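You operate a simulated robot arm through the tools that you are given. There is no shell and no other tool.

You run a simulated robot arm. Do the job below in one go: nothing can be reset, and whatever is moved stays where it is left.

TASK
Give each jar in the slide one portion and press their lids on.
Fine: leave the dial and the third jar, spill nothing, slide them out again.

It is judged by the outcome, as a careful person would: the job done as asked, and still so three seconds after it is handed in. It fails if anything else is knocked over, pushed out of place, dropped, spilled or broken. Lids that push on must go on centred and level and be pressed home; caps that screw on are set level and turned clockwise until they are tight.

THE ROBOT
A 7-joint arm with a three-finger gripper, fixed in place. Base frame: the origin is at the foot of the arm, x ahead of it, y to its left, z up; the work surface is at about z = 900. Lengths are in mm, angles in degrees, forces in N, time in s.
Its first joint turns from -166.0 to 166.0 degrees. Payload 2.69 kg.
The TCP is the grasp point between the finger pads, 30 mm short of the fingertips. In the tool frame z runs along the fingers and y along their closing line. Largest opening 128 mm; the body of the gripper starts 117 mm behind the TCP.
Orientation is that of the tool frame in the base frame, as a unit quaternion [w, x, y, z]. With the fingers straight down and closing along the base's y, the tool's x points along the base's -x, its y along +y and its z along -z.

THE INTERFACE
- The arm moves only by the tool apply_moves. Its argument "increments" is a list of rows, each a list of 7 numbers: the turn, a rotation vector about the base's x, y, z in degrees, then the shift along the base's x, y, z in mm, then the finger opening in mm, from 0 to 128. In form: [[rx, ry, rz, tx, ty, tz, jaw], ...]. A call has 1 to 20 rows; each row is the pose to reach, as a shift and turn from the pose commanded when the call began. A row lasts 0.2 s, in which the tool goes at most 50 mm and 8.6 degrees; a call with a longer step from one row to the next is refused whole, and so is a gripper value outside its range. Where a pose cannot be reached the arm comes as near as it can. A force on the tool above 90 N (or 10 N above the force at the start of the call, whichever is more), or a blocked arm, ends the call early, and 0.2 s more pass. Each finger halts on what it meets, pressing with about 35 N; the grip force reading is that of the motor and also rises with nothing between the fingers. The clock runs only during rows and for 0.2 s after the last one: add rows that repeat a pose to give the fingers time. The reply holds the time, the measured pose of the TCP, the force on the tool along the base axes, the opening and the grip force, in the units named above and with some noise, with the torque about the TCP (base axes, N m) and any sound that the robot's microphone picked up, and new pictures: "views" is both (left out), scene, wrist or none.
- Cameras (640 x 400 px; columns grow to the right, rows downward): "scene" is fixed at [49.2, 499.8, 1482.8]; the picture's right is [-0.04, -1.00, 0.00], its down [-0.34, 0.01, -0.94] and it looks along [0.94, -0.04, -0.34] (base axes); focal length 250 px, centre (320, 200). "wrist" rides on the gripper at [58, 54, -131] in the tool frame; the picture's right is [-0.68, 0.74, 0.00], its down [-0.62, -0.57, -0.55] and it looks along [-0.40, -0.37, 0.84] (tool axes); focal length 234 px, centre (320, 200). There is no depth. A picture from a camera that has moved, and an enlarged one, comes with that camera's place and axes in the base frame and with its lens.
- move_column(by): slides the trunk up (or, below 0, down) by that many mm; the arm rides with it, the base frame stays. It gives what a move gives, with no picture.
- zoom(camera, box): a new picture of the part [left, top, right, bottom] of that camera's present view, enlarged. The clock stands still meanwhile.
- close_job(): hands the job in; it is judged then, once.

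Places have to be worked out from the pictures, the camera data and where the tool is seen. Open the gripper and draw the arm clear of the work before you hand the job in, unless the task says otherwise.

The tools are called after ">>>" by a JSON object that holds its "op" and its "data". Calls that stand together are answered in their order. apply_moves: Moves the arm, as the interface text tells. Its arguments: {"type":"object","properties":{"increments":{"type":"array","items":{"type":"array","items":{"type":"number"}}},"views":{"type":"string","enum":["both","scene","wrist","none"]}},"required":["increments"]} The other tools are called the same way: move_column (by) slides the trunk up or down; zoom (camera, box) takes an enlarged picture of a part of a camera's view; close_job () hands the job in.

At the start:

```text
t: 0.0
eef_pos: [578.0, 274.8, 1481.8]
orientation: [0.0, 0.001, 1.0, 0.0]
wrist_force: [-0.2, -0.8, -0.7]
torque: [-0.01, 0.0, -0.01]
grip_width: 128.2
grip_force: 0.1
trunk travel left (down, up): [-150.0, 200.0]
```

scene: 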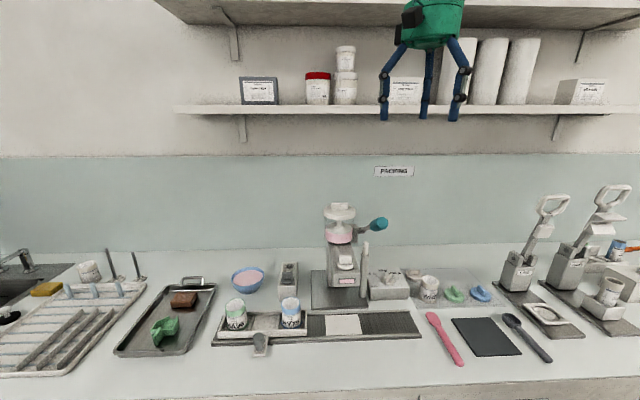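
wrist: 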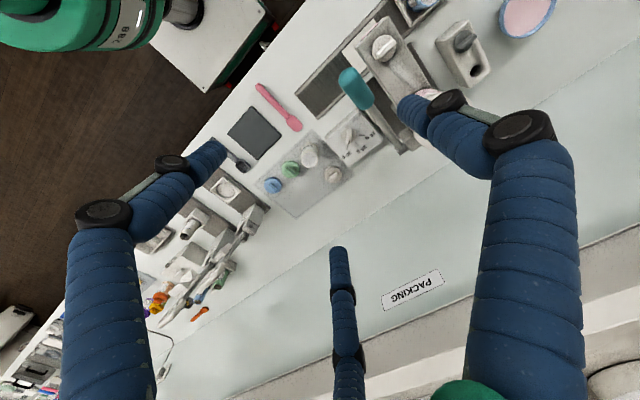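

The pictures show a packing bench with a dispenser (pink contents, teal lever), a slide with two jars, lids (green and blue) on a mat, and presses on the right. I'll zoom in to work out what each thing is before moving.

>>> {"op": "zoom", "data": {"camera": "scene", "box": [200, 190, 440, 360]}}

>>> {"op": "zoom", "data": {"camera": "scene", "box": [400, 170, 640, 370]}}

>>> {"op": "zoom", "data": {"camera": "wrist", "box": [220, 0, 560, 220]}}

>>> {"op": "zoom", "data": {"camera": "scene", "box": [300, 190, 400, 300]}}

```text
2.35 times, centred on (320, 275) of scene
camera zoom: at [49.2, 499.8, 1482.8], right [-0.04, -1.0, 0.0], down [-0.34, 0.01, -0.94], along [0.94, -0.04, -0.34], focal length 588 px, centre (320, 24)
```

zoom: 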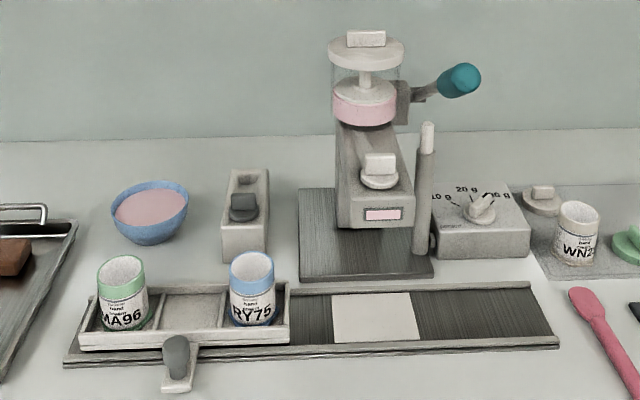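

```text
2.00 times, centred on (520, 270) of scene
camera zoom: at [49.2, 499.8, 1482.8], right [-0.04, -1.0, 0.0], down [-0.34, 0.01, -0.94], along [0.94, -0.04, -0.34], focal length 500 px, centre (-80, 60)
```

zoom: 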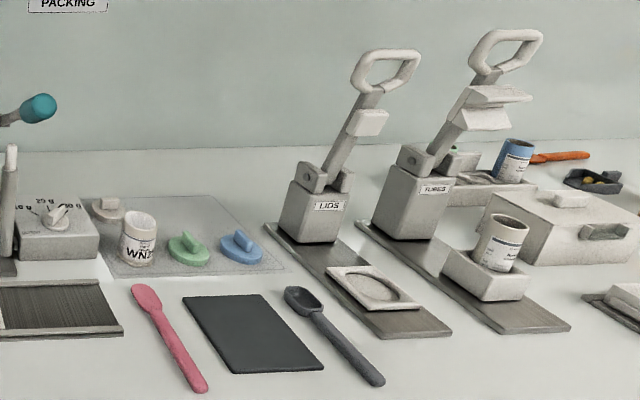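

```text
1.82 times, centred on (390, 110) of wrist
camera zoom: at [517.7, 329.0, 1612.5], right [0.68, 0.74, 0.0], down [0.62, -0.57, 0.55], along [0.4, -0.37, -0.84], focal length 426 px, centre (193, 364)
```

zoom: 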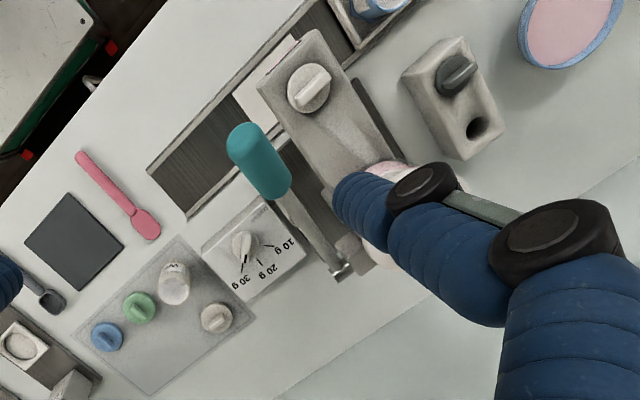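

```text
3.64 times, centred on (350, 245) of scene
camera zoom: at [49.2, 499.8, 1482.8], right [-0.04, -1.0, 0.0], down [-0.34, 0.01, -0.94], along [0.94, -0.04, -0.34], focal length 909 px, centre (211, 36)
```

zoom: 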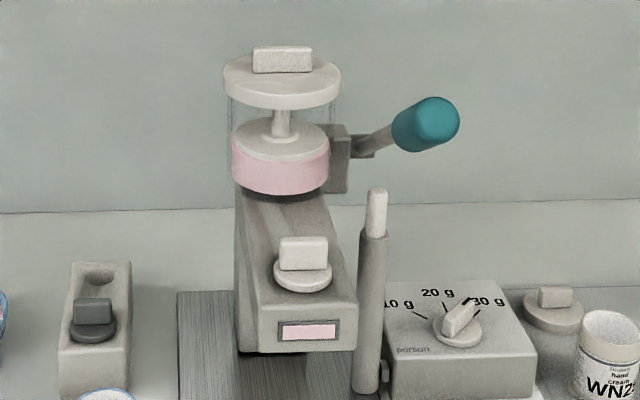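

I'll look at the gripper, the lids and the block with the dark knob in more detail before moving.

>>> {"op": "zoom", "data": {"camera": "scene", "box": [340, 0, 520, 130]}}

>>> {"op": "zoom", "data": {"camera": "scene", "box": [380, 250, 520, 340]}}

>>> {"op": "zoom", "data": {"camera": "wrist", "box": [330, 0, 480, 100]}}

>>> {"op": "zoom", "data": {"camera": "scene", "box": [205, 250, 325, 360]}}

```text
3.08 times, centred on (430, 65) of scene
camera zoom: at [49.2, 499.8, 1482.8], right [-0.04, -1.0, 0.0], down [-0.34, 0.01, -0.94], along [0.94, -0.04, -0.34], focal length 769 px, centre (-18, 615)
```

zoom: 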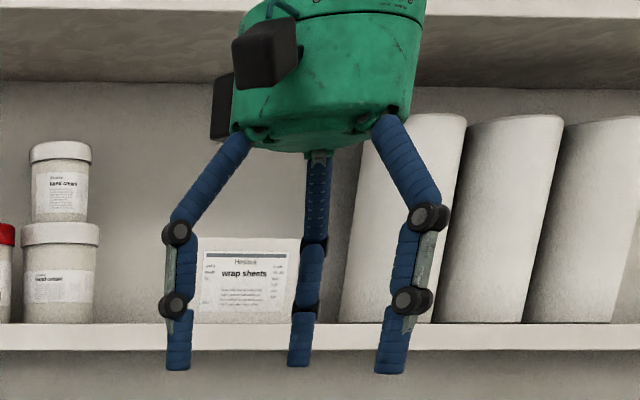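

```text
4.44 times, centred on (450, 295) of scene
camera zoom: at [49.2, 499.8, 1482.8], right [-0.04, -1.0, 0.0], down [-0.34, 0.01, -0.94], along [0.94, -0.04, -0.34], focal length 1111 px, centre (-258, -222)
```

zoom: 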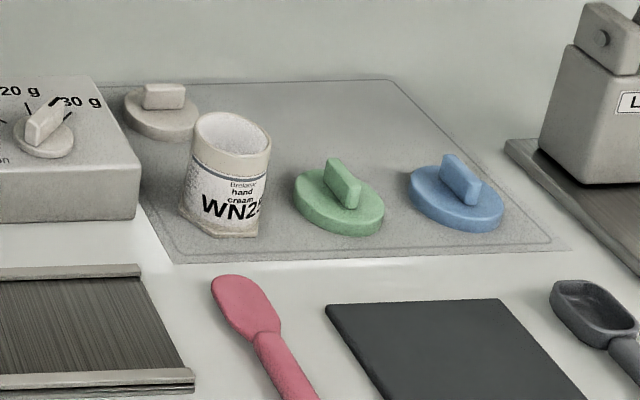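

```text
4.00 times, centred on (405, 50) of wrist
camera zoom: at [517.7, 329.0, 1612.5], right [0.68, 0.74, 0.0], down [0.62, -0.57, 0.55], along [0.4, -0.37, -0.84], focal length 937 px, centre (-20, 800)
```

zoom: 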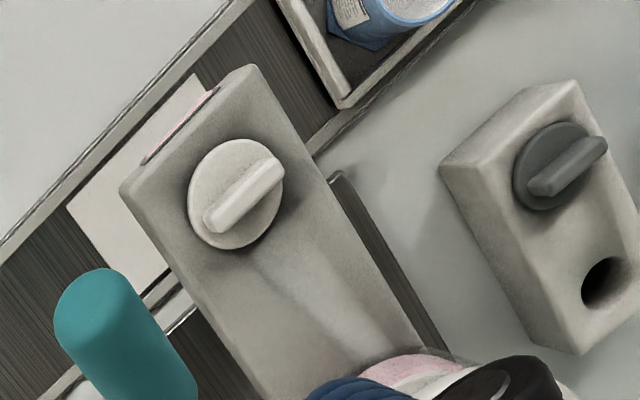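

```text
3.64 times, centred on (265, 305) of scene
camera zoom: at [49.2, 499.8, 1482.8], right [-0.04, -1.0, 0.0], down [-0.34, 0.01, -0.94], along [0.94, -0.04, -0.34], focal length 909 px, centre (520, -182)
```

zoom: 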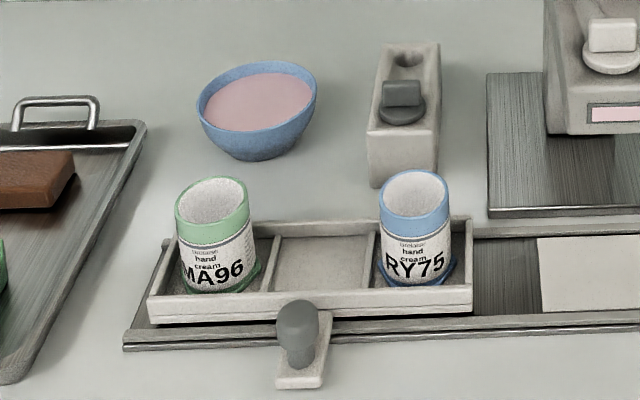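

The gripper seems clear of everything at this height. I judge the dispenser's outlet knob near (605, 407, 1105), the teal lever grip near (590, 333, 1218), and jars at y≈704 and 550, x≈598. I'll move above the dispenser arm for a close look.

>>> {"op": "apply_moves", "data": {"increments": [[0, 0, 0, 5, 40, -20, 128], [0, 0, 0, 10, 80, -60, 128], [0, 0, 0, 10, 120, -90, 128], [0, 0, 0, 10, 135, -130, 128], [0, 0, 0, 10, 135, -150, 128]], "views": "both"}}

```text
refused: row 2 steps farther than a row can; nothing moved
```

>>> {"op": "apply_moves", "data": {"increments": [[0, 0, 0, 5, 40, -20, 128], [0, 0, 0, 10, 70, -55, 128], [0, 0, 0, 10, 105, -85, 128], [0, 0, 0, 10, 130, -120, 128], [0, 0, 0, 10, 135, -150, 128]], "views": "both"}}

```text
t: 1.2
eef_pos: [588.8, 410.1, 1330.5]
orientation: [0.001, 0.002, 1.0, 0.0]
wrist_force: [0.6, -0.3, -0.3]
torque: [-0.05, -0.01, -0.04]
grip_width: 128.1
grip_force: 0.0
trunk travel left (down, up): [-150.0, 200.0]
camera wrist: at [527.9, 464.4, 1460.6], right [0.68, 0.74, 0.0], down [0.61, -0.57, 0.55], along [0.4, -0.37, -0.84], focal length 234 px, centre (320, 200)
```

scene: 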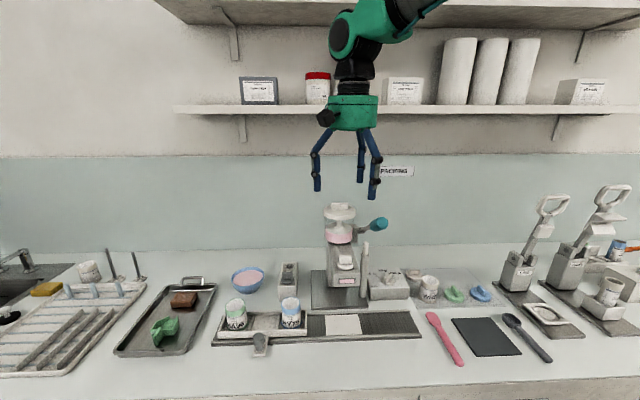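
wrist: 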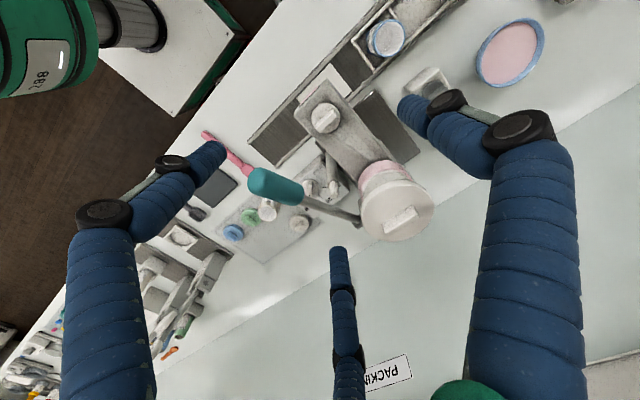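

The arm is above the dispenser. I'll zoom into the wrist view to read the details of the outlet knob, lever, stop post and stand.

>>> {"op": "zoom", "data": {"camera": "wrist", "box": [230, 50, 450, 250]}}

>>> {"op": "zoom", "data": {"camera": "wrist", "box": [210, 150, 350, 250]}}

>>> {"op": "zoom", "data": {"camera": "scene", "box": [310, 200, 410, 310]}}

```text
2.00 times, centred on (340, 150) of wrist
camera zoom: at [527.9, 464.4, 1460.6], right [0.68, 0.74, 0.0], down [0.61, -0.57, 0.55], along [0.4, -0.37, -0.84], focal length 468 px, centre (280, 300)
```

zoom: 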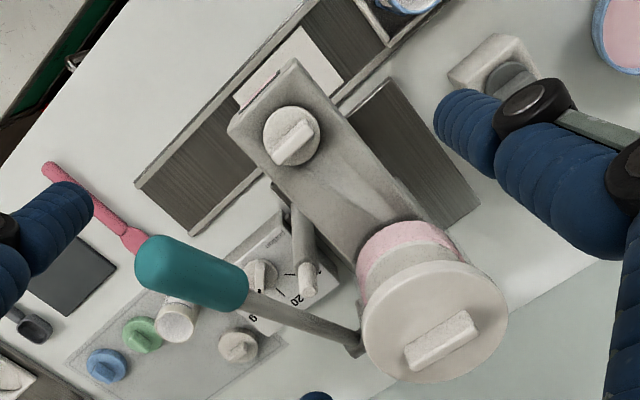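

```text
4.00 times, centred on (280, 200) of wrist
camera zoom: at [527.9, 464.4, 1460.6], right [0.68, 0.74, 0.0], down [0.61, -0.57, 0.55], along [0.4, -0.37, -0.84], focal length 937 px, centre (480, 200)
```

zoom: 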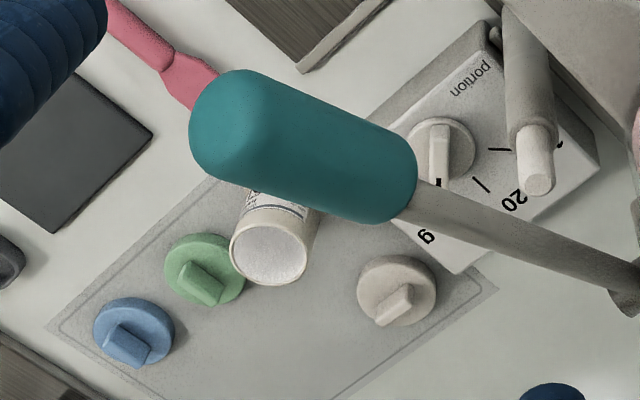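

```text
3.64 times, centred on (360, 255) of scene
camera zoom: at [49.2, 499.8, 1482.8], right [-0.04, -1.0, 0.0], down [-0.34, 0.01, -0.94], along [0.94, -0.04, -0.34], focal length 909 px, centre (174, 0)
```

zoom: 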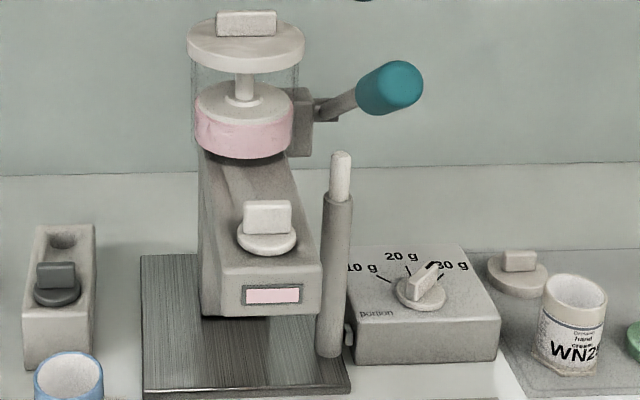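

I want to see under the dispenser arm (outlet) before touching the lever. I'll pull back toward the robot, tilting the tool forward so the wrist camera looks level at the dispenser's front.

>>> {"op": "apply_moves", "data": {"increments": [[0, -8, 0, -45, 10, 0, 128], [0, -16, 0, -90, 20, 0, 128], [0, -24, 0, -130, 30, -20, 128], [0, -32, 0, -165, 35, -50, 128], [0, -40, 0, -190, 40, -90, 128], [0, -48, 0, -205, 40, -130, 128], [0, -56, 0, -208, 40, -175, 128], [0, -60, 0, -208, 40, -220, 128]], "views": "both"}}

```text
t: 3.0
eef_pos: [377.0, 449.0, 1111.9]
orientation: [0.5, 0.0, 0.866, 0.001]
wrist_force: [0.7, 0.8, 0.0]
torque: [0.0, 0.04, 0.02]
grip_width: 128.1
grip_force: 0.1
trunk travel left (down, up): [-150.0, 200.0]
camera wrist: at [234.4, 502.2, 1126.4], right [0.34, 0.74, 0.59], down [-0.17, -0.57, 0.81], along [0.93, -0.37, -0.07], focal length 234 px, centre (320, 200)
```

scene: 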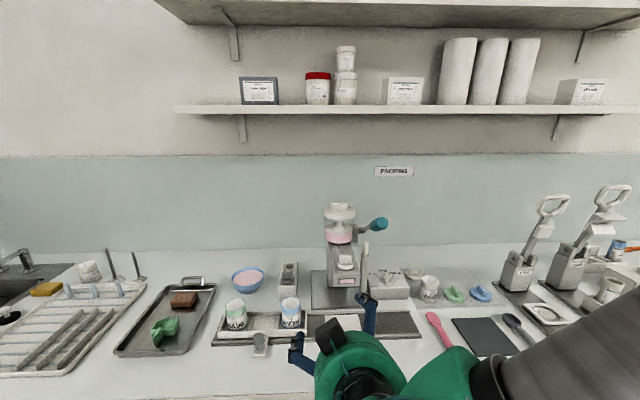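
wrist: 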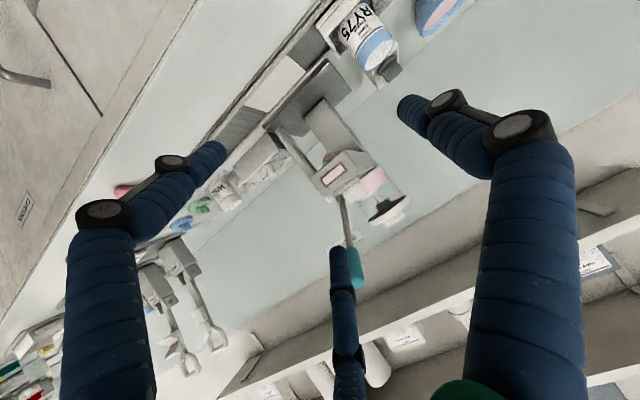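

>>> {"op": "zoom", "data": {"camera": "wrist", "box": [230, 40, 430, 260]}}

>>> {"op": "zoom", "data": {"camera": "wrist", "box": [290, 120, 390, 220]}}

>>> {"op": "zoom", "data": {"camera": "wrist", "box": [310, 0, 410, 80]}}

```text
1.82 times, centred on (330, 150) of wrist
camera zoom: at [234.4, 502.2, 1126.4], right [0.34, 0.74, 0.59], down [-0.17, -0.57, 0.81], along [0.93, -0.37, -0.07], focal length 426 px, centre (302, 291)
```

zoom: 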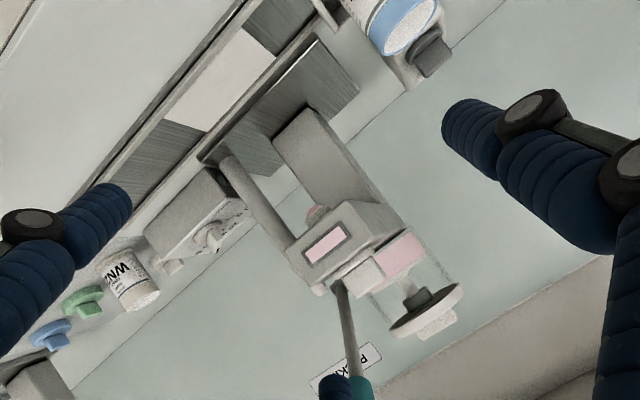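

```text
4.00 times, centred on (340, 170) of wrist
camera zoom: at [234.4, 502.2, 1126.4], right [0.34, 0.74, 0.59], down [-0.17, -0.57, 0.81], along [0.93, -0.37, -0.07], focal length 937 px, centre (240, 320)
```

zoom: 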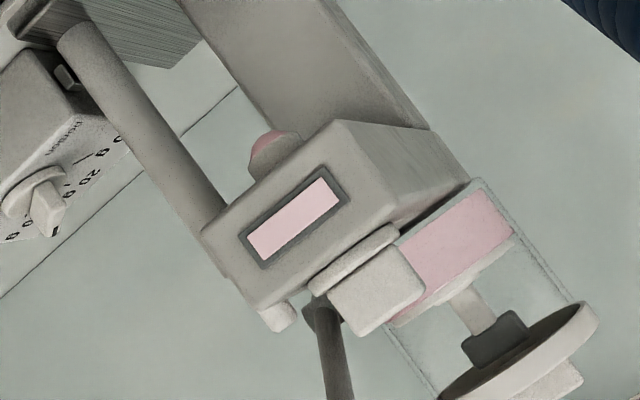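

```text
5.00 times, centred on (360, 40) of wrist
camera zoom: at [234.4, 502.2, 1126.4], right [0.34, 0.74, 0.59], down [-0.17, -0.57, 0.81], along [0.93, -0.37, -0.07], focal length 1171 px, centre (120, 1000)
```

zoom: 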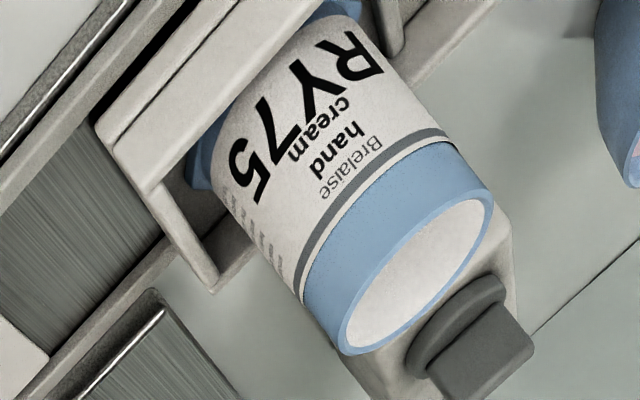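

The nozzle under the arm (tip near (598, 411, 1050)) shows pink at its mouth, so the outlet is fitted with a nozzle and primed. I'll now test how the fingers close here in free air, to know their true shape.

>>> {"op": "apply_moves", "data": {"increments": [[0, 0, 0, 0, 0, 0, 60], [0, 0, 0, 0, 0, 0, 60], [0, 0, 0, 0, 0, 0, 60]], "views": "both"}}

>>> {"op": "apply_moves", "data": {"increments": [[0, 0, 0, 0, 0, 0, 0], [0, 0, 0, 0, 0, 0, 0], [0, 0, 0, 0, 0, 0, 0]], "views": "both"}}

```text
t: 3.8
eef_pos: [379.1, 447.6, 1111.9]
orientation: [0.5, 0.0, 0.866, 0.001]
wrist_force: [0.5, 1.3, -0.1]
torque: [0.01, -0.01, 0.01]
grip_width: 60.1
grip_force: 0.0
trunk travel left (down, up): [-150.0, 200.0]
camera wrist: at [234.6, 502.1, 1126.5], right [0.34, 0.74, 0.59], down [-0.17, -0.57, 0.81], along [0.93, -0.37, -0.07], focal length 234 px, centre (320, 200)
```

scene: 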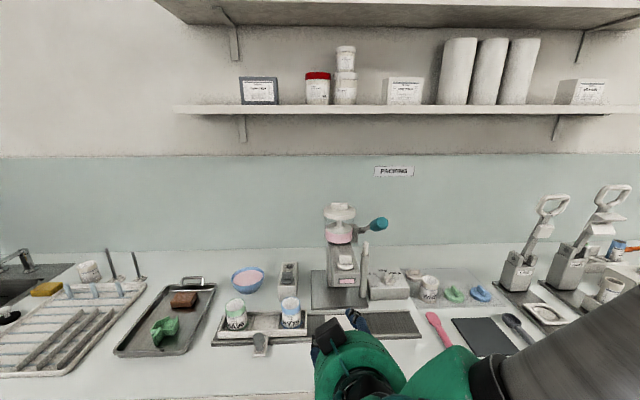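
wrist: 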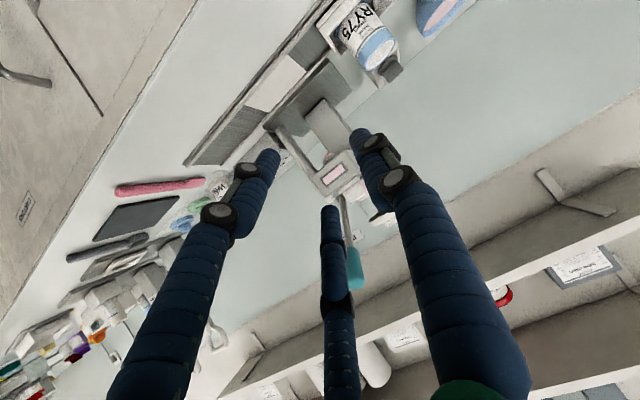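

```text
t: 4.6
eef_pos: [378.4, 447.2, 1111.1]
orientation: [0.499, 0.001, 0.866, -0.001]
wrist_force: [-0.4, -0.4, 0.4]
torque: [-0.02, 0.04, -0.01]
grip_width: 2.2
grip_force: 31.2
trunk travel left (down, up): [-150.0, 200.0]
camera wrist: at [234.6, 502.0, 1126.6], right [0.34, 0.74, 0.59], down [-0.17, -0.57, 0.81], along [0.93, -0.37, -0.07], focal length 234 px, centre (320, 200)
```

scene: 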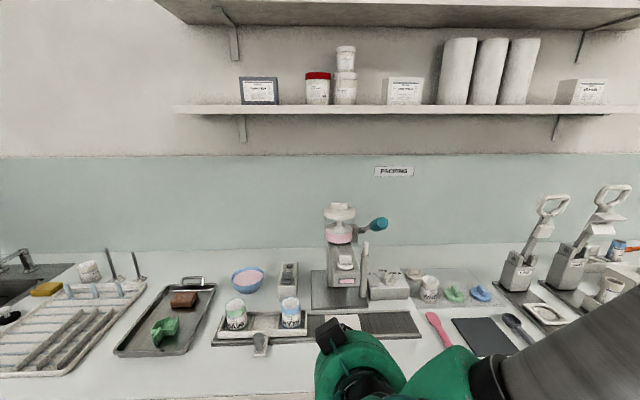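
wrist: 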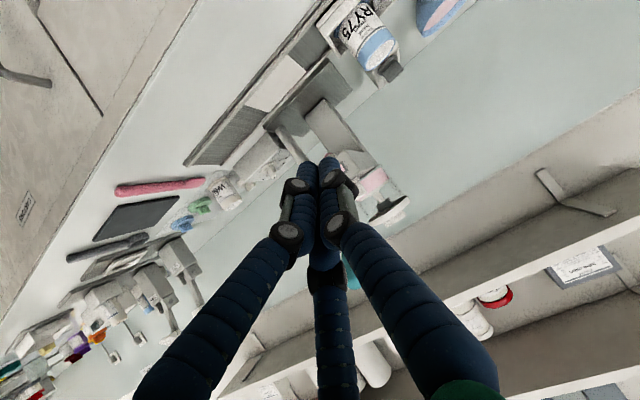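

The fingers converge onto the TCP as they close and the visible skin has three fingers, so I'll keep clearance for all of them. Next I'll straighten the tool and look down on the slide's handle and jars.

>>> {"op": "apply_moves", "data": {"increments": [[0, 8, 0, 0, 25, 40, 20], [0, 16, 0, 10, 50, 75, 60], [0, 24, 0, 30, 80, 105, 100], [0, 32, 0, 55, 110, 130, 128], [0, 40, 0, 80, 140, 140, 128], [0, 48, 0, 105, 165, 140, 128], [0, 56, 0, 125, 175, 130, 128], [0, 60, 0, 140, 178, 90, 128]], "views": "both"}}

```text
t: 6.4
eef_pos: [521.6, 626.5, 1201.9]
orientation: [-0.001, 0.0, 1.0, 0.0]
wrist_force: [0.6, 0.1, 0.2]
torque: [0.03, 0.0, 0.03]
grip_width: 127.7
grip_force: 0.1
trunk travel left (down, up): [-150.0, 200.0]
camera wrist: at [460.8, 681.8, 1334.4], right [0.68, 0.74, 0.0], down [0.62, -0.57, 0.55], along [0.4, -0.37, -0.84], focal length 234 px, centre (320, 200)
```

scene: 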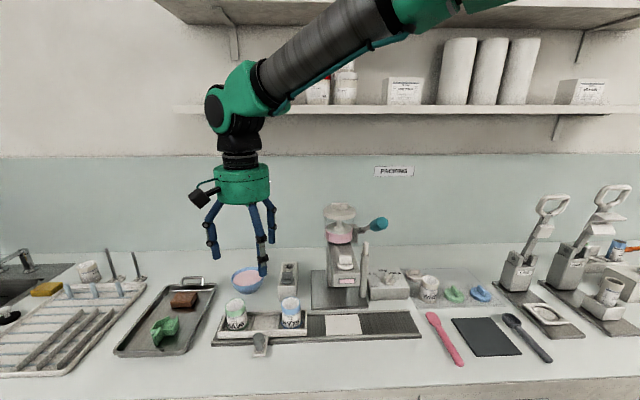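
wrist: 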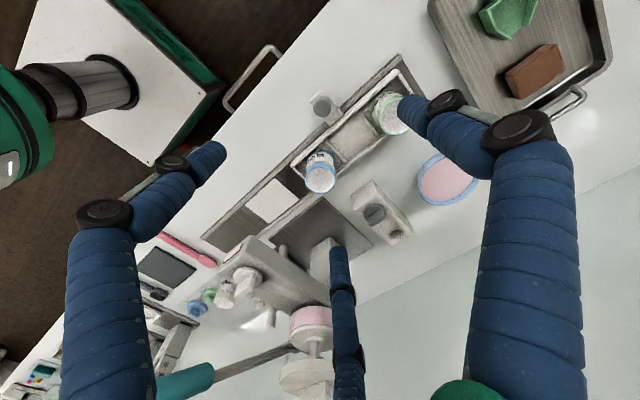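

>>> {"op": "zoom", "data": {"camera": "wrist", "box": [200, 50, 440, 250]}}

>>> {"op": "zoom", "data": {"camera": "wrist", "box": [290, 60, 420, 200]}}

```text
2.00 times, centred on (320, 150) of wrist
camera zoom: at [460.8, 681.8, 1334.4], right [0.68, 0.74, 0.0], down [0.62, -0.57, 0.55], along [0.4, -0.37, -0.84], focal length 468 px, centre (320, 300)
```

zoom: 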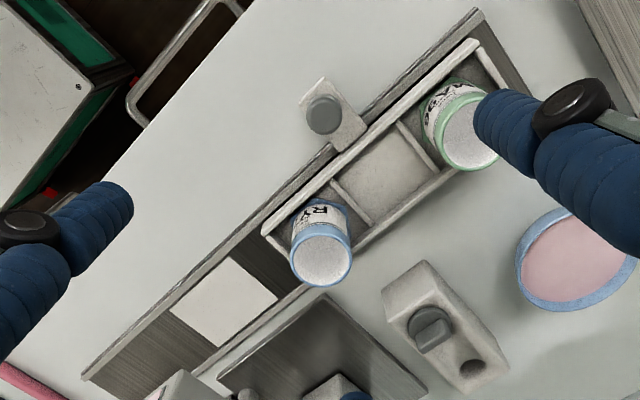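

```text
2.86 times, centred on (355, 130) of wrist
camera zoom: at [460.8, 681.8, 1334.4], right [0.68, 0.74, 0.0], down [0.62, -0.57, 0.55], along [0.4, -0.37, -0.84], focal length 669 px, centre (220, 400)
```

zoom: 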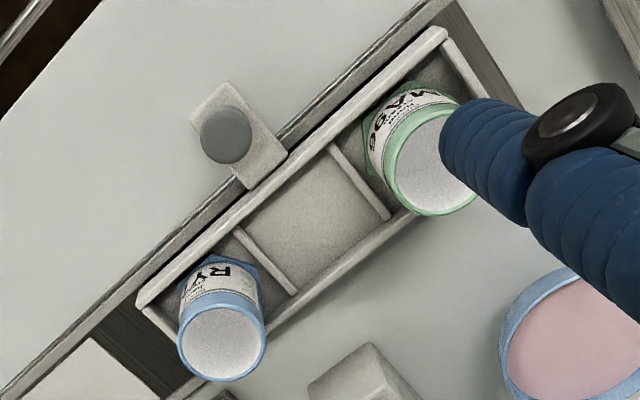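

Handle knob triangulates to about (517, 631), top z≈960, ~28 mm across; jars at (596, 703) MA96 and (598, 555.5) RY75 with rims at z≈987; nozzle axis near (598, 410). I'll descend over the knob with a narrowed opening and check the view.

>>> {"op": "apply_moves", "data": {"increments": [[0, 0, 0, -4.5, 4.5, -45, 70], [0, 0, 0, -4.5, 4.5, -90, 70], [0, 0, 0, -4.5, 4.5, -135, 70], [0, 0, 0, -4.5, 4.5, -175, 70], [0, 0, 0, -4.5, 4.5, -190, 70]], "views": "both"}}

```text
t: 7.6
eef_pos: [514.4, 631.6, 1010.2]
orientation: [0.0, 0.0, 1.0, 0.0]
wrist_force: [0.3, 0.1, -0.2]
torque: [-0.01, 0.03, 0.01]
grip_width: 70.1
grip_force: 0.0
trunk travel left (down, up): [-150.0, 200.0]
camera wrist: at [454.9, 687.5, 1141.4], right [0.68, 0.74, 0.0], down [0.62, -0.57, 0.55], along [0.4, -0.37, -0.84], focal length 234 px, centre (320, 200)
```

scene: 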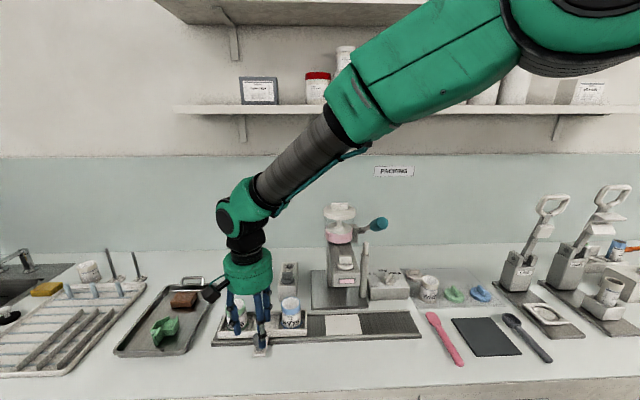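
wrist: 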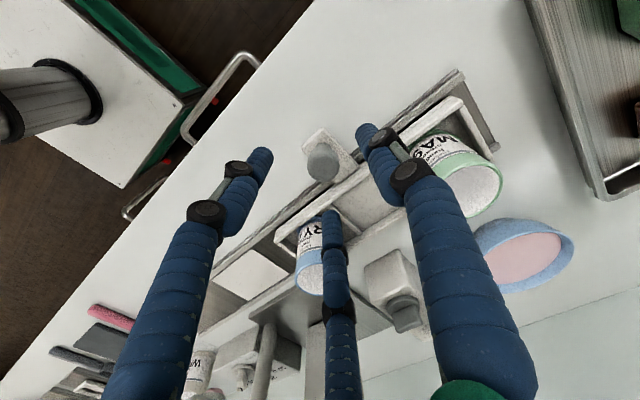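

The knob sits on the tool axis (within ~3 mm). I'll lower to grip height, watching the force, then close.

>>> {"op": "apply_moves", "data": {"increments": [[0, 0, 0, 1.5, 1, -30, 70], [0, 0, 0, 1.5, 1, -58, 70], [0, 0, 0, 1.5, 1, -58, 70], [0, 0, 0, 1.5, 1, -58, 10], [0, 0, 0, 1.5, 1, -58, 10], [0, 0, 0, 1.5, 1, -58, 10]], "views": "both"}}

```text
t: 9.0
eef_pos: [517.6, 630.8, 951.9]
orientation: [0.001, 0.002, 1.0, 0.0]
wrist_force: [33.7, -14.3, 1.5]
torque: [-0.12, -0.24, 0.1]
grip_width: 34.5
grip_force: 18.5
trunk travel left (down, up): [-150.0, 200.0]
camera wrist: at [458.2, 686.7, 1083.4], right [0.68, 0.74, 0.0], down [0.62, -0.57, 0.55], along [0.4, -0.37, -0.84], focal length 234 px, centre (320, 200)
```

scene: 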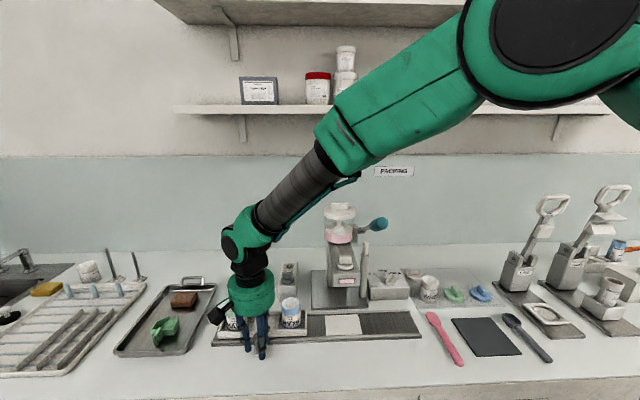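
wrist: 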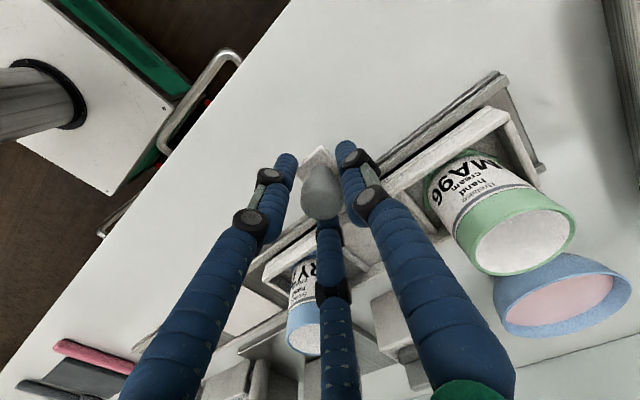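

The grip met the knob at 34.5 mm with a sideways force of about 34 N along x, so the knob is slightly off centre in the fingers. I'll zoom in to see the offset.

>>> {"op": "zoom", "data": {"camera": "wrist", "box": [260, 120, 400, 240]}}

>>> {"op": "zoom", "data": {"camera": "scene", "box": [205, 270, 325, 370]}}

```text
3.33 times, centred on (330, 180) of wrist
camera zoom: at [458.2, 686.7, 1083.4], right [0.68, 0.74, 0.0], down [0.62, -0.57, 0.55], along [0.4, -0.37, -0.84], focal length 781 px, centre (287, 267)
```

zoom: 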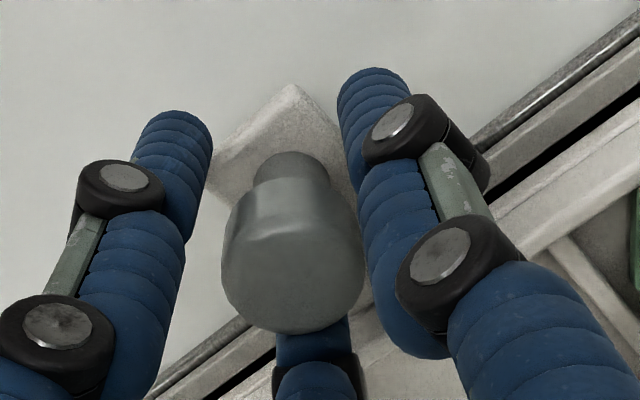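

```text
4.00 times, centred on (265, 320) of scene
camera zoom: at [49.2, 499.8, 1482.8], right [-0.04, -1.0, 0.0], down [-0.34, 0.01, -0.94], along [0.94, -0.04, -0.34], focal length 1000 px, centre (540, -280)
```

zoom: 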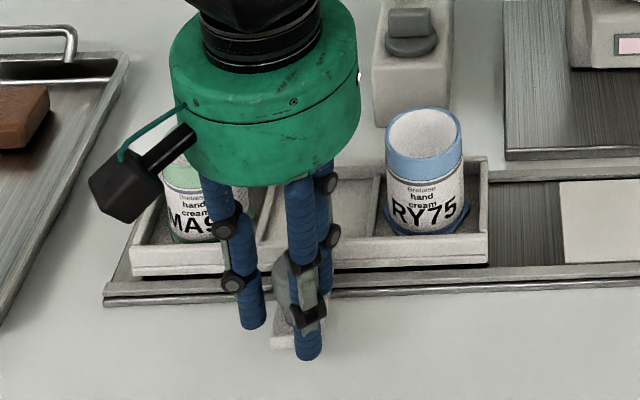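

Only the far finger and the +y finger bear on the knob, so the knob's centre is about (+4, +2) mm from my axis. I'll open, shift by that, and close again.

>>> {"op": "apply_moves", "data": {"increments": [[0, 0, 0, 0, 0, 0, 60], [0, 0, 0, 3.8, 2.2, 0, 60], [0, 0, 0, 3.8, 2.2, 0, 10], [0, 0, 0, 3.8, 2.2, 0, 10], [0, 0, 0, 3.8, 2.2, 0, 10]], "views": "wrist"}}

```text
t: 10.2
eef_pos: [521.3, 634.6, 951.8]
orientation: [0.0, 0.001, 1.0, -0.001]
wrist_force: [24.7, -14.4, -3.8]
torque: [-0.04, -0.1, 0.0]
grip_width: 30.0
grip_force: 14.8
trunk travel left (down, up): [-150.0, 200.0]
camera wrist: at [461.9, 689.0, 1083.3], right [0.68, 0.74, 0.0], down [0.62, -0.57, 0.55], along [0.4, -0.37, -0.84], focal length 234 px, centre (320, 200)
```

wrist: 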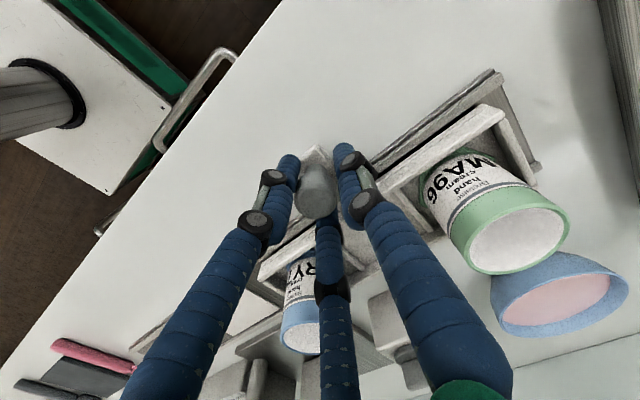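

Still only the far finger bears (force along (0.87, -0.5)). I'll shift another ~2.5 mm that way and re-close.

>>> {"op": "apply_moves", "data": {"increments": [[0, 0, 0, 0, 0, 0, 55], [0, 0, 0, 2.4, -1.3, 0, 55], [0, 0, 0, 2.4, -1.3, 0, 10], [0, 0, 0, 2.4, -1.3, 0, 10], [0, 0, 0, 2.4, -1.3, 0, 10]], "views": "wrist"}}

>>> {"op": "zoom", "data": {"camera": "wrist", "box": [260, 120, 400, 240]}}

```text
t: 11.4
eef_pos: [522.8, 634.4, 953.4]
orientation: [0.0, 0.0, 1.0, 0.0]
wrist_force: [-3.8, -2.8, 1.8]
torque: [-0.05, 0.1, -0.07]
grip_width: 29.5
grip_force: 15.0
trunk travel left (down, up): [-150.0, 200.0]
camera wrist: at [462.1, 688.3, 1083.9], right [0.68, 0.74, 0.0], down [0.62, -0.57, 0.55], along [0.4, -0.37, -0.84], focal length 234 px, centre (320, 200)
```

wrist: 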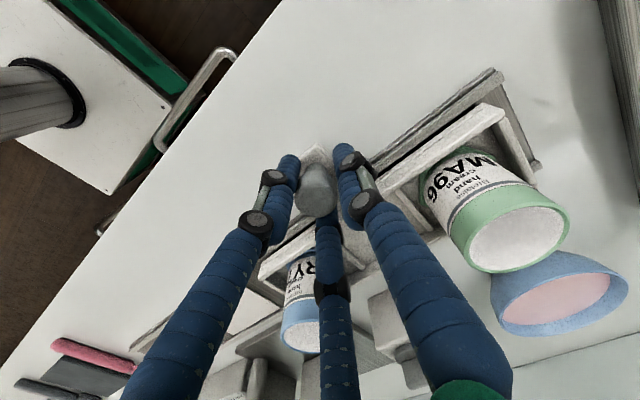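

```text
3.33 times, centred on (330, 180) of wrist
camera zoom: at [462.1, 688.3, 1083.9], right [0.68, 0.74, 0.0], down [0.62, -0.57, 0.55], along [0.4, -0.37, -0.84], focal length 781 px, centre (287, 267)
```

zoom: 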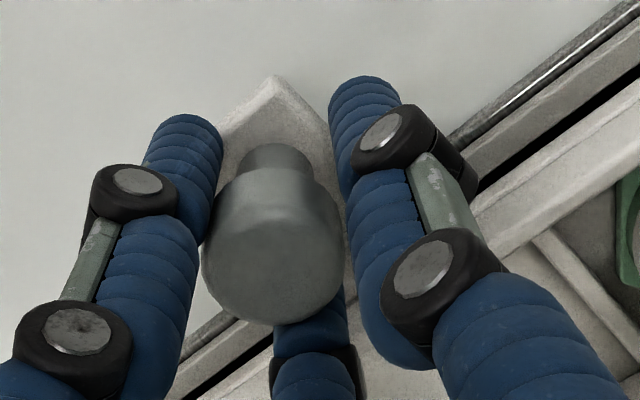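

Balanced grip now: the knob is 29.5 mm across and the TCP is centred on it at about (523, 634). I'll slide the carriage gently toward −y by 145 mm to bring RY75 under the nozzle, then check alignment.

>>> {"op": "apply_moves", "data": {"increments": [[0, 0, 0, 0, -4, 0, 10], [0, 0, 0, 0, -10, 0, 10], [0, 0, 0, 0, -18, 0, 10], [0, 0, 0, 0, -27, 0, 10], [0, 0, 0, 0, -37, 0, 10], [0, 0, 0, 0, -47, 0, 10], [0, 0, 0, 0, -57, 0, 10], [0, 0, 0, 0, -67, 0, 10], [0, 0, 0, 0, -77, 0, 10], [0, 0, 0, 0, -87, 0, 10], [0, 0, 0, 0, -97, 0, 10], [0, 0, 0, 0, -107, 0, 10], [0, 0, 0, 0, -117, 0, 10], [0, 0, 0, 0, -126, 0, 10], [0, 0, 0, 0, -134, 0, 10], [0, 0, 0, 0, -140, 0, 10], [0, 0, 0, 0, -144, 0, 10], [0, 0, 0, 0, -145, 0, 10]], "views": "both"}}

>>> {"op": "zoom", "data": {"camera": "scene", "box": [250, 200, 430, 340]}}

>>> {"op": "zoom", "data": {"camera": "wrist", "box": [240, 120, 460, 300]}}

```text
t: 15.2
eef_pos: [522.5, 488.4, 953.1]
orientation: [0.0, 0.001, 1.0, -0.001]
wrist_force: [-20.8, -2.3, -13.1]
torque: [-0.04, 0.27, -0.13]
grip_width: 26.1
grip_force: 44.9
trunk travel left (down, up): [-150.0, 200.0]
camera wrist: at [462.2, 543.1, 1084.0], right [0.68, 0.74, 0.0], down [0.62, -0.57, 0.55], along [0.4, -0.37, -0.84], focal length 234 px, centre (320, 200)
```

scene: 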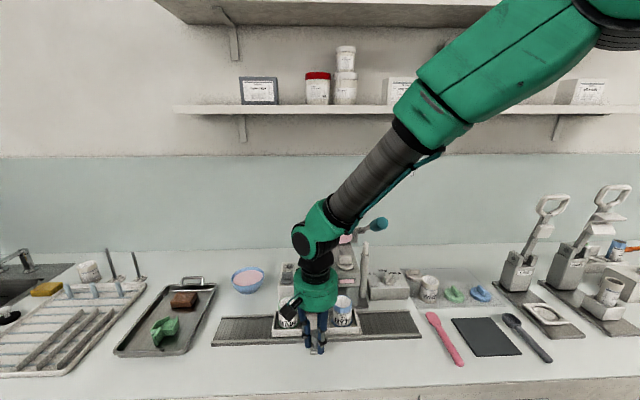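
wrist: 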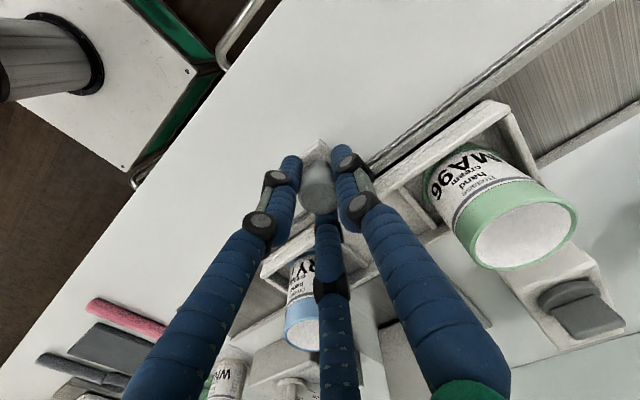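

```text
2.86 times, centred on (340, 270) of scene
camera zoom: at [49.2, 499.8, 1482.8], right [-0.04, -1.0, 0.0], down [-0.34, 0.01, -0.94], along [0.94, -0.04, -0.34], focal length 714 px, centre (263, 0)
```

zoom: 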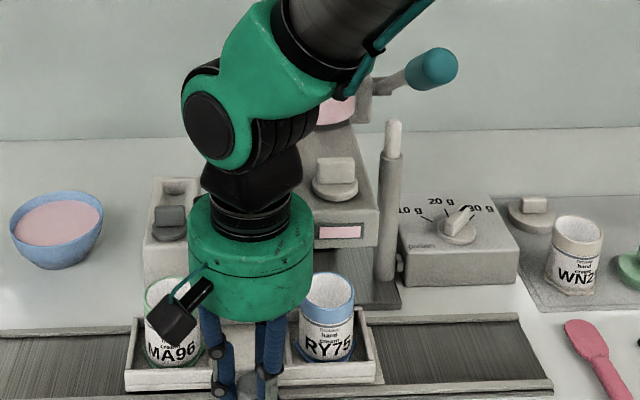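

```text
2.22 times, centred on (350, 210) of wrist
camera zoom: at [462.2, 543.1, 1084.0], right [0.68, 0.74, 0.0], down [0.62, -0.57, 0.55], along [0.4, -0.37, -0.84], focal length 520 px, centre (253, 178)
```

zoom: 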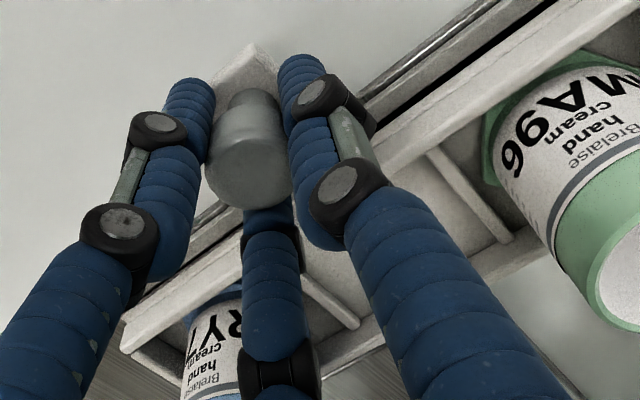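

RY75 is now within ~3 mm of the nozzle line. The x force of −21 N makes me want to check that the gripper body isn't touching the dispenser arm, so I'll look closer before doing anything.

>>> {"op": "zoom", "data": {"camera": "scene", "box": [300, 240, 390, 340]}}

>>> {"op": "zoom", "data": {"camera": "wrist", "box": [260, 200, 420, 400]}}

```text
4.00 times, centred on (345, 290) of scene
camera zoom: at [49.2, 499.8, 1482.8], right [-0.04, -1.0, 0.0], down [-0.34, 0.01, -0.94], along [0.94, -0.04, -0.34], focal length 1000 px, centre (220, -160)
```

zoom: 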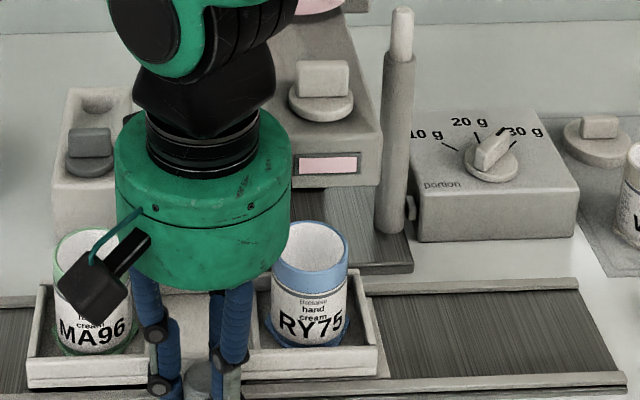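

```text
2.00 times, centred on (340, 300) of wrist
camera zoom: at [462.2, 543.1, 1084.0], right [0.68, 0.74, 0.0], down [0.62, -0.57, 0.55], along [0.4, -0.37, -0.84], focal length 468 px, centre (280, 0)
```

zoom: 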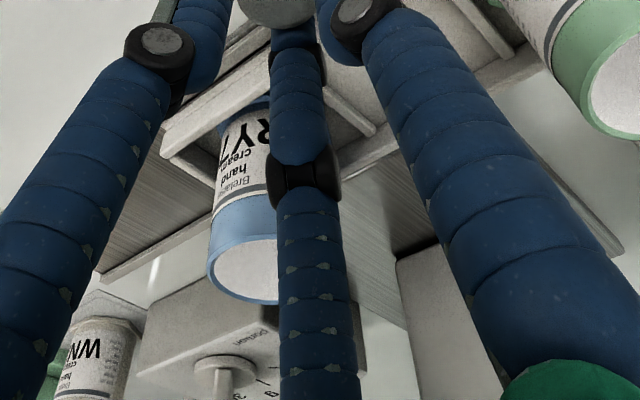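

I'll open the fingers in place to see whether any residual force remains (which would mean body contact rather than grip imbalance).

>>> {"op": "apply_moves", "data": {"increments": [[0, 0, 0, 0, 0, 0, 40], [0, 0, 0, 0, 0, 0, 50]], "views": "none"}}

```text
t: 15.8
eef_pos: [523.7, 489.9, 953.1]
orientation: [0.002, 0.001, 1.0, -0.001]
wrist_force: [-0.2, 0.5, -0.8]
torque: [-0.03, -0.01, 0.02]
grip_width: 49.9
grip_force: 0.0
trunk travel left (down, up): [-150.0, 200.0]
```

Force is zero with the fingers open, so there was no body contact. I'll tilt the tool back 15° about the knob (body farther from the dispenser arm), regrip, and nudge the carriage 3.5 mm further.

>>> {"op": "apply_moves", "data": {"increments": [[0, 0, 0, 0, 0, 1, 38], [0, -7, 0, 0, 0, 1, 36], [0, -15, 0, 0, 0, 1, 36], [0, -15, 0, 0, 0, 1, 10], [0, -15, 0, 0, 0, 1, 10], [0, -15, 0, 0, -2, 1, 10], [0, -15, 0, 0, -3.5, 1, 10], [0, -15, 0, 0, -3.5, 1, 10]], "views": "both"}}

>>> {"op": "zoom", "data": {"camera": "scene", "box": [300, 240, 390, 340]}}

```text
t: 17.6
eef_pos: [520.4, 485.0, 956.7]
orientation: [0.131, 0.001, 0.991, 0.001]
wrist_force: [-37.7, 3.2, 37.6]
torque: [-0.36, 1.92, -0.59]
grip_width: 29.6
grip_force: 14.1
trunk travel left (down, up): [-150.0, 200.0]
camera wrist: at [428.3, 539.3, 1067.8], right [0.65, 0.74, 0.18], down [0.45, -0.57, 0.69], along [0.61, -0.37, -0.7], focal length 234 px, centre (320, 200)
```

scene: 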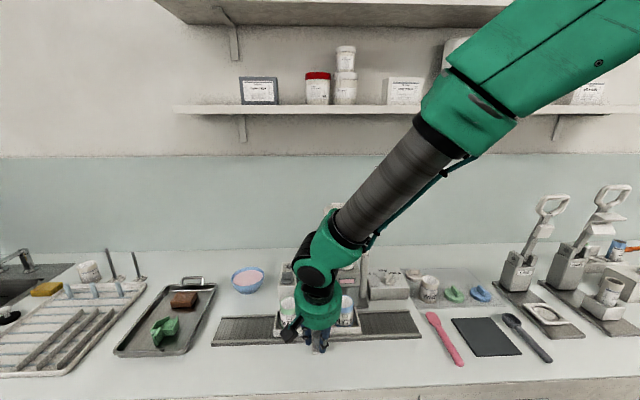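
wrist: 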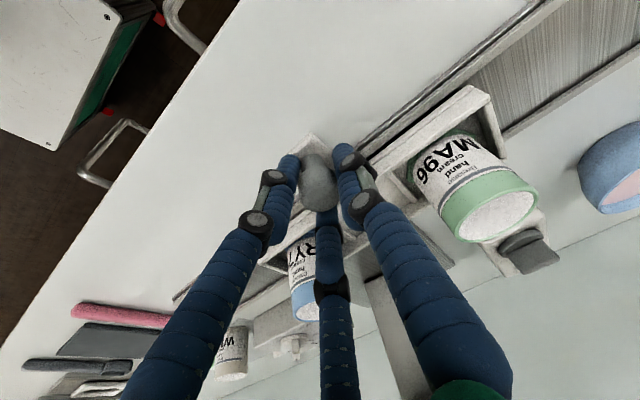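

```text
4.00 times, centred on (345, 290) of scene
camera zoom: at [49.2, 499.8, 1482.8], right [-0.04, -1.0, 0.0], down [-0.34, 0.01, -0.94], along [0.94, -0.04, -0.34], focal length 1000 px, centre (220, -160)
```

zoom: 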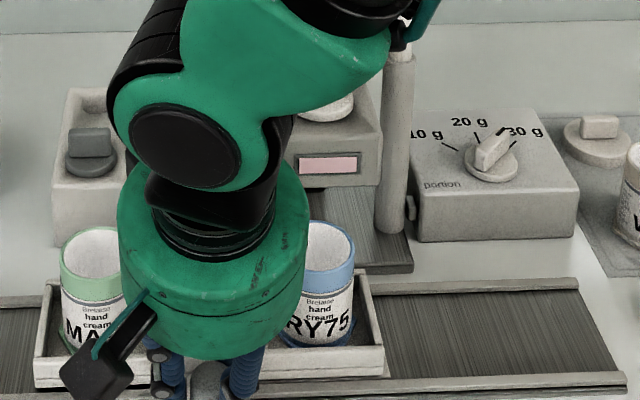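

The jar rim now sits within ~2 mm of the nozzle line. I'll release, back out along the tool axis, and rise clear.

>>> {"op": "apply_moves", "data": {"increments": [[0, 0, 0, 0, 0, 0, 34], [0, 0, 0, 0, 0, 0, 38], [0, 0, 0, -5, 0, 20, 38], [0, 0, 0, -14, 0, 55, 38], [0, 0, 0, -30, 0, 100, 60], [0, 0, 0, -45, 0, 145, 60], [0, 5, 0, -55, -10, 190, 60], [0, 10, 0, -60, -25, 235, 40], [0, 15, 0, -60, -40, 280, 20], [0, 15, 0, -60, -50, 320, 0], [0, 15, 0, -40, -80, 350, 0], [0, 15, 0, -10, -115, 370, 0], [0, 15, 0, 25, -145, 380, 0]], "views": "both"}}

>>> {"op": "zoom", "data": {"camera": "scene", "box": [270, 190, 400, 340]}}

>>> {"op": "zoom", "data": {"camera": "wrist", "box": [240, 80, 420, 240]}}

```text
refused: row 12 steps farther than a row can; nothing moved
```

```text
2.67 times, centred on (335, 265) of scene
camera zoom: at [49.2, 499.8, 1482.8], right [-0.04, -1.0, 0.0], down [-0.34, 0.01, -0.94], along [0.94, -0.04, -0.34], focal length 666 px, centre (280, 27)
```

zoom: 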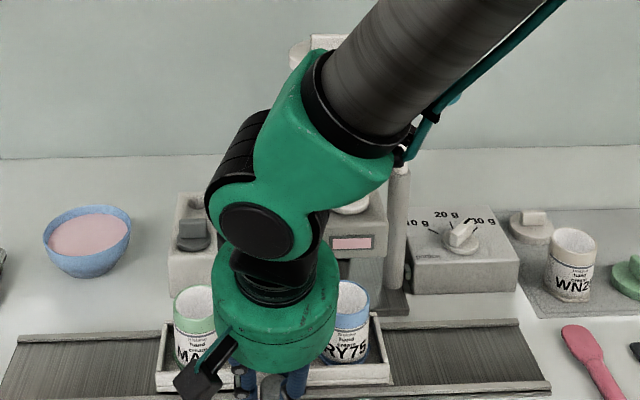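

```text
2.50 times, centred on (330, 160) of wrist
camera zoom: at [428.3, 539.3, 1067.8], right [0.65, 0.74, 0.18], down [0.45, -0.57, 0.69], along [0.61, -0.37, -0.7], focal length 585 px, centre (295, 300)
```

zoom: 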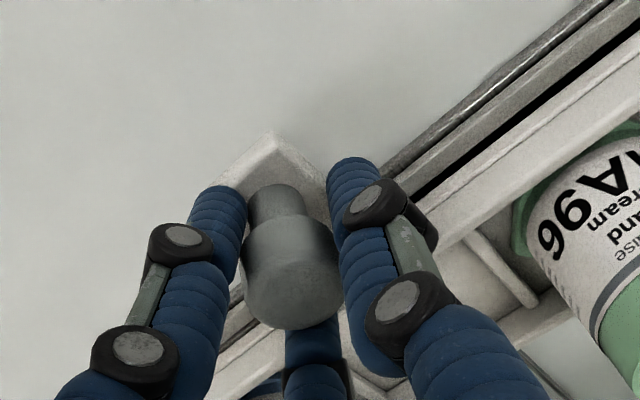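

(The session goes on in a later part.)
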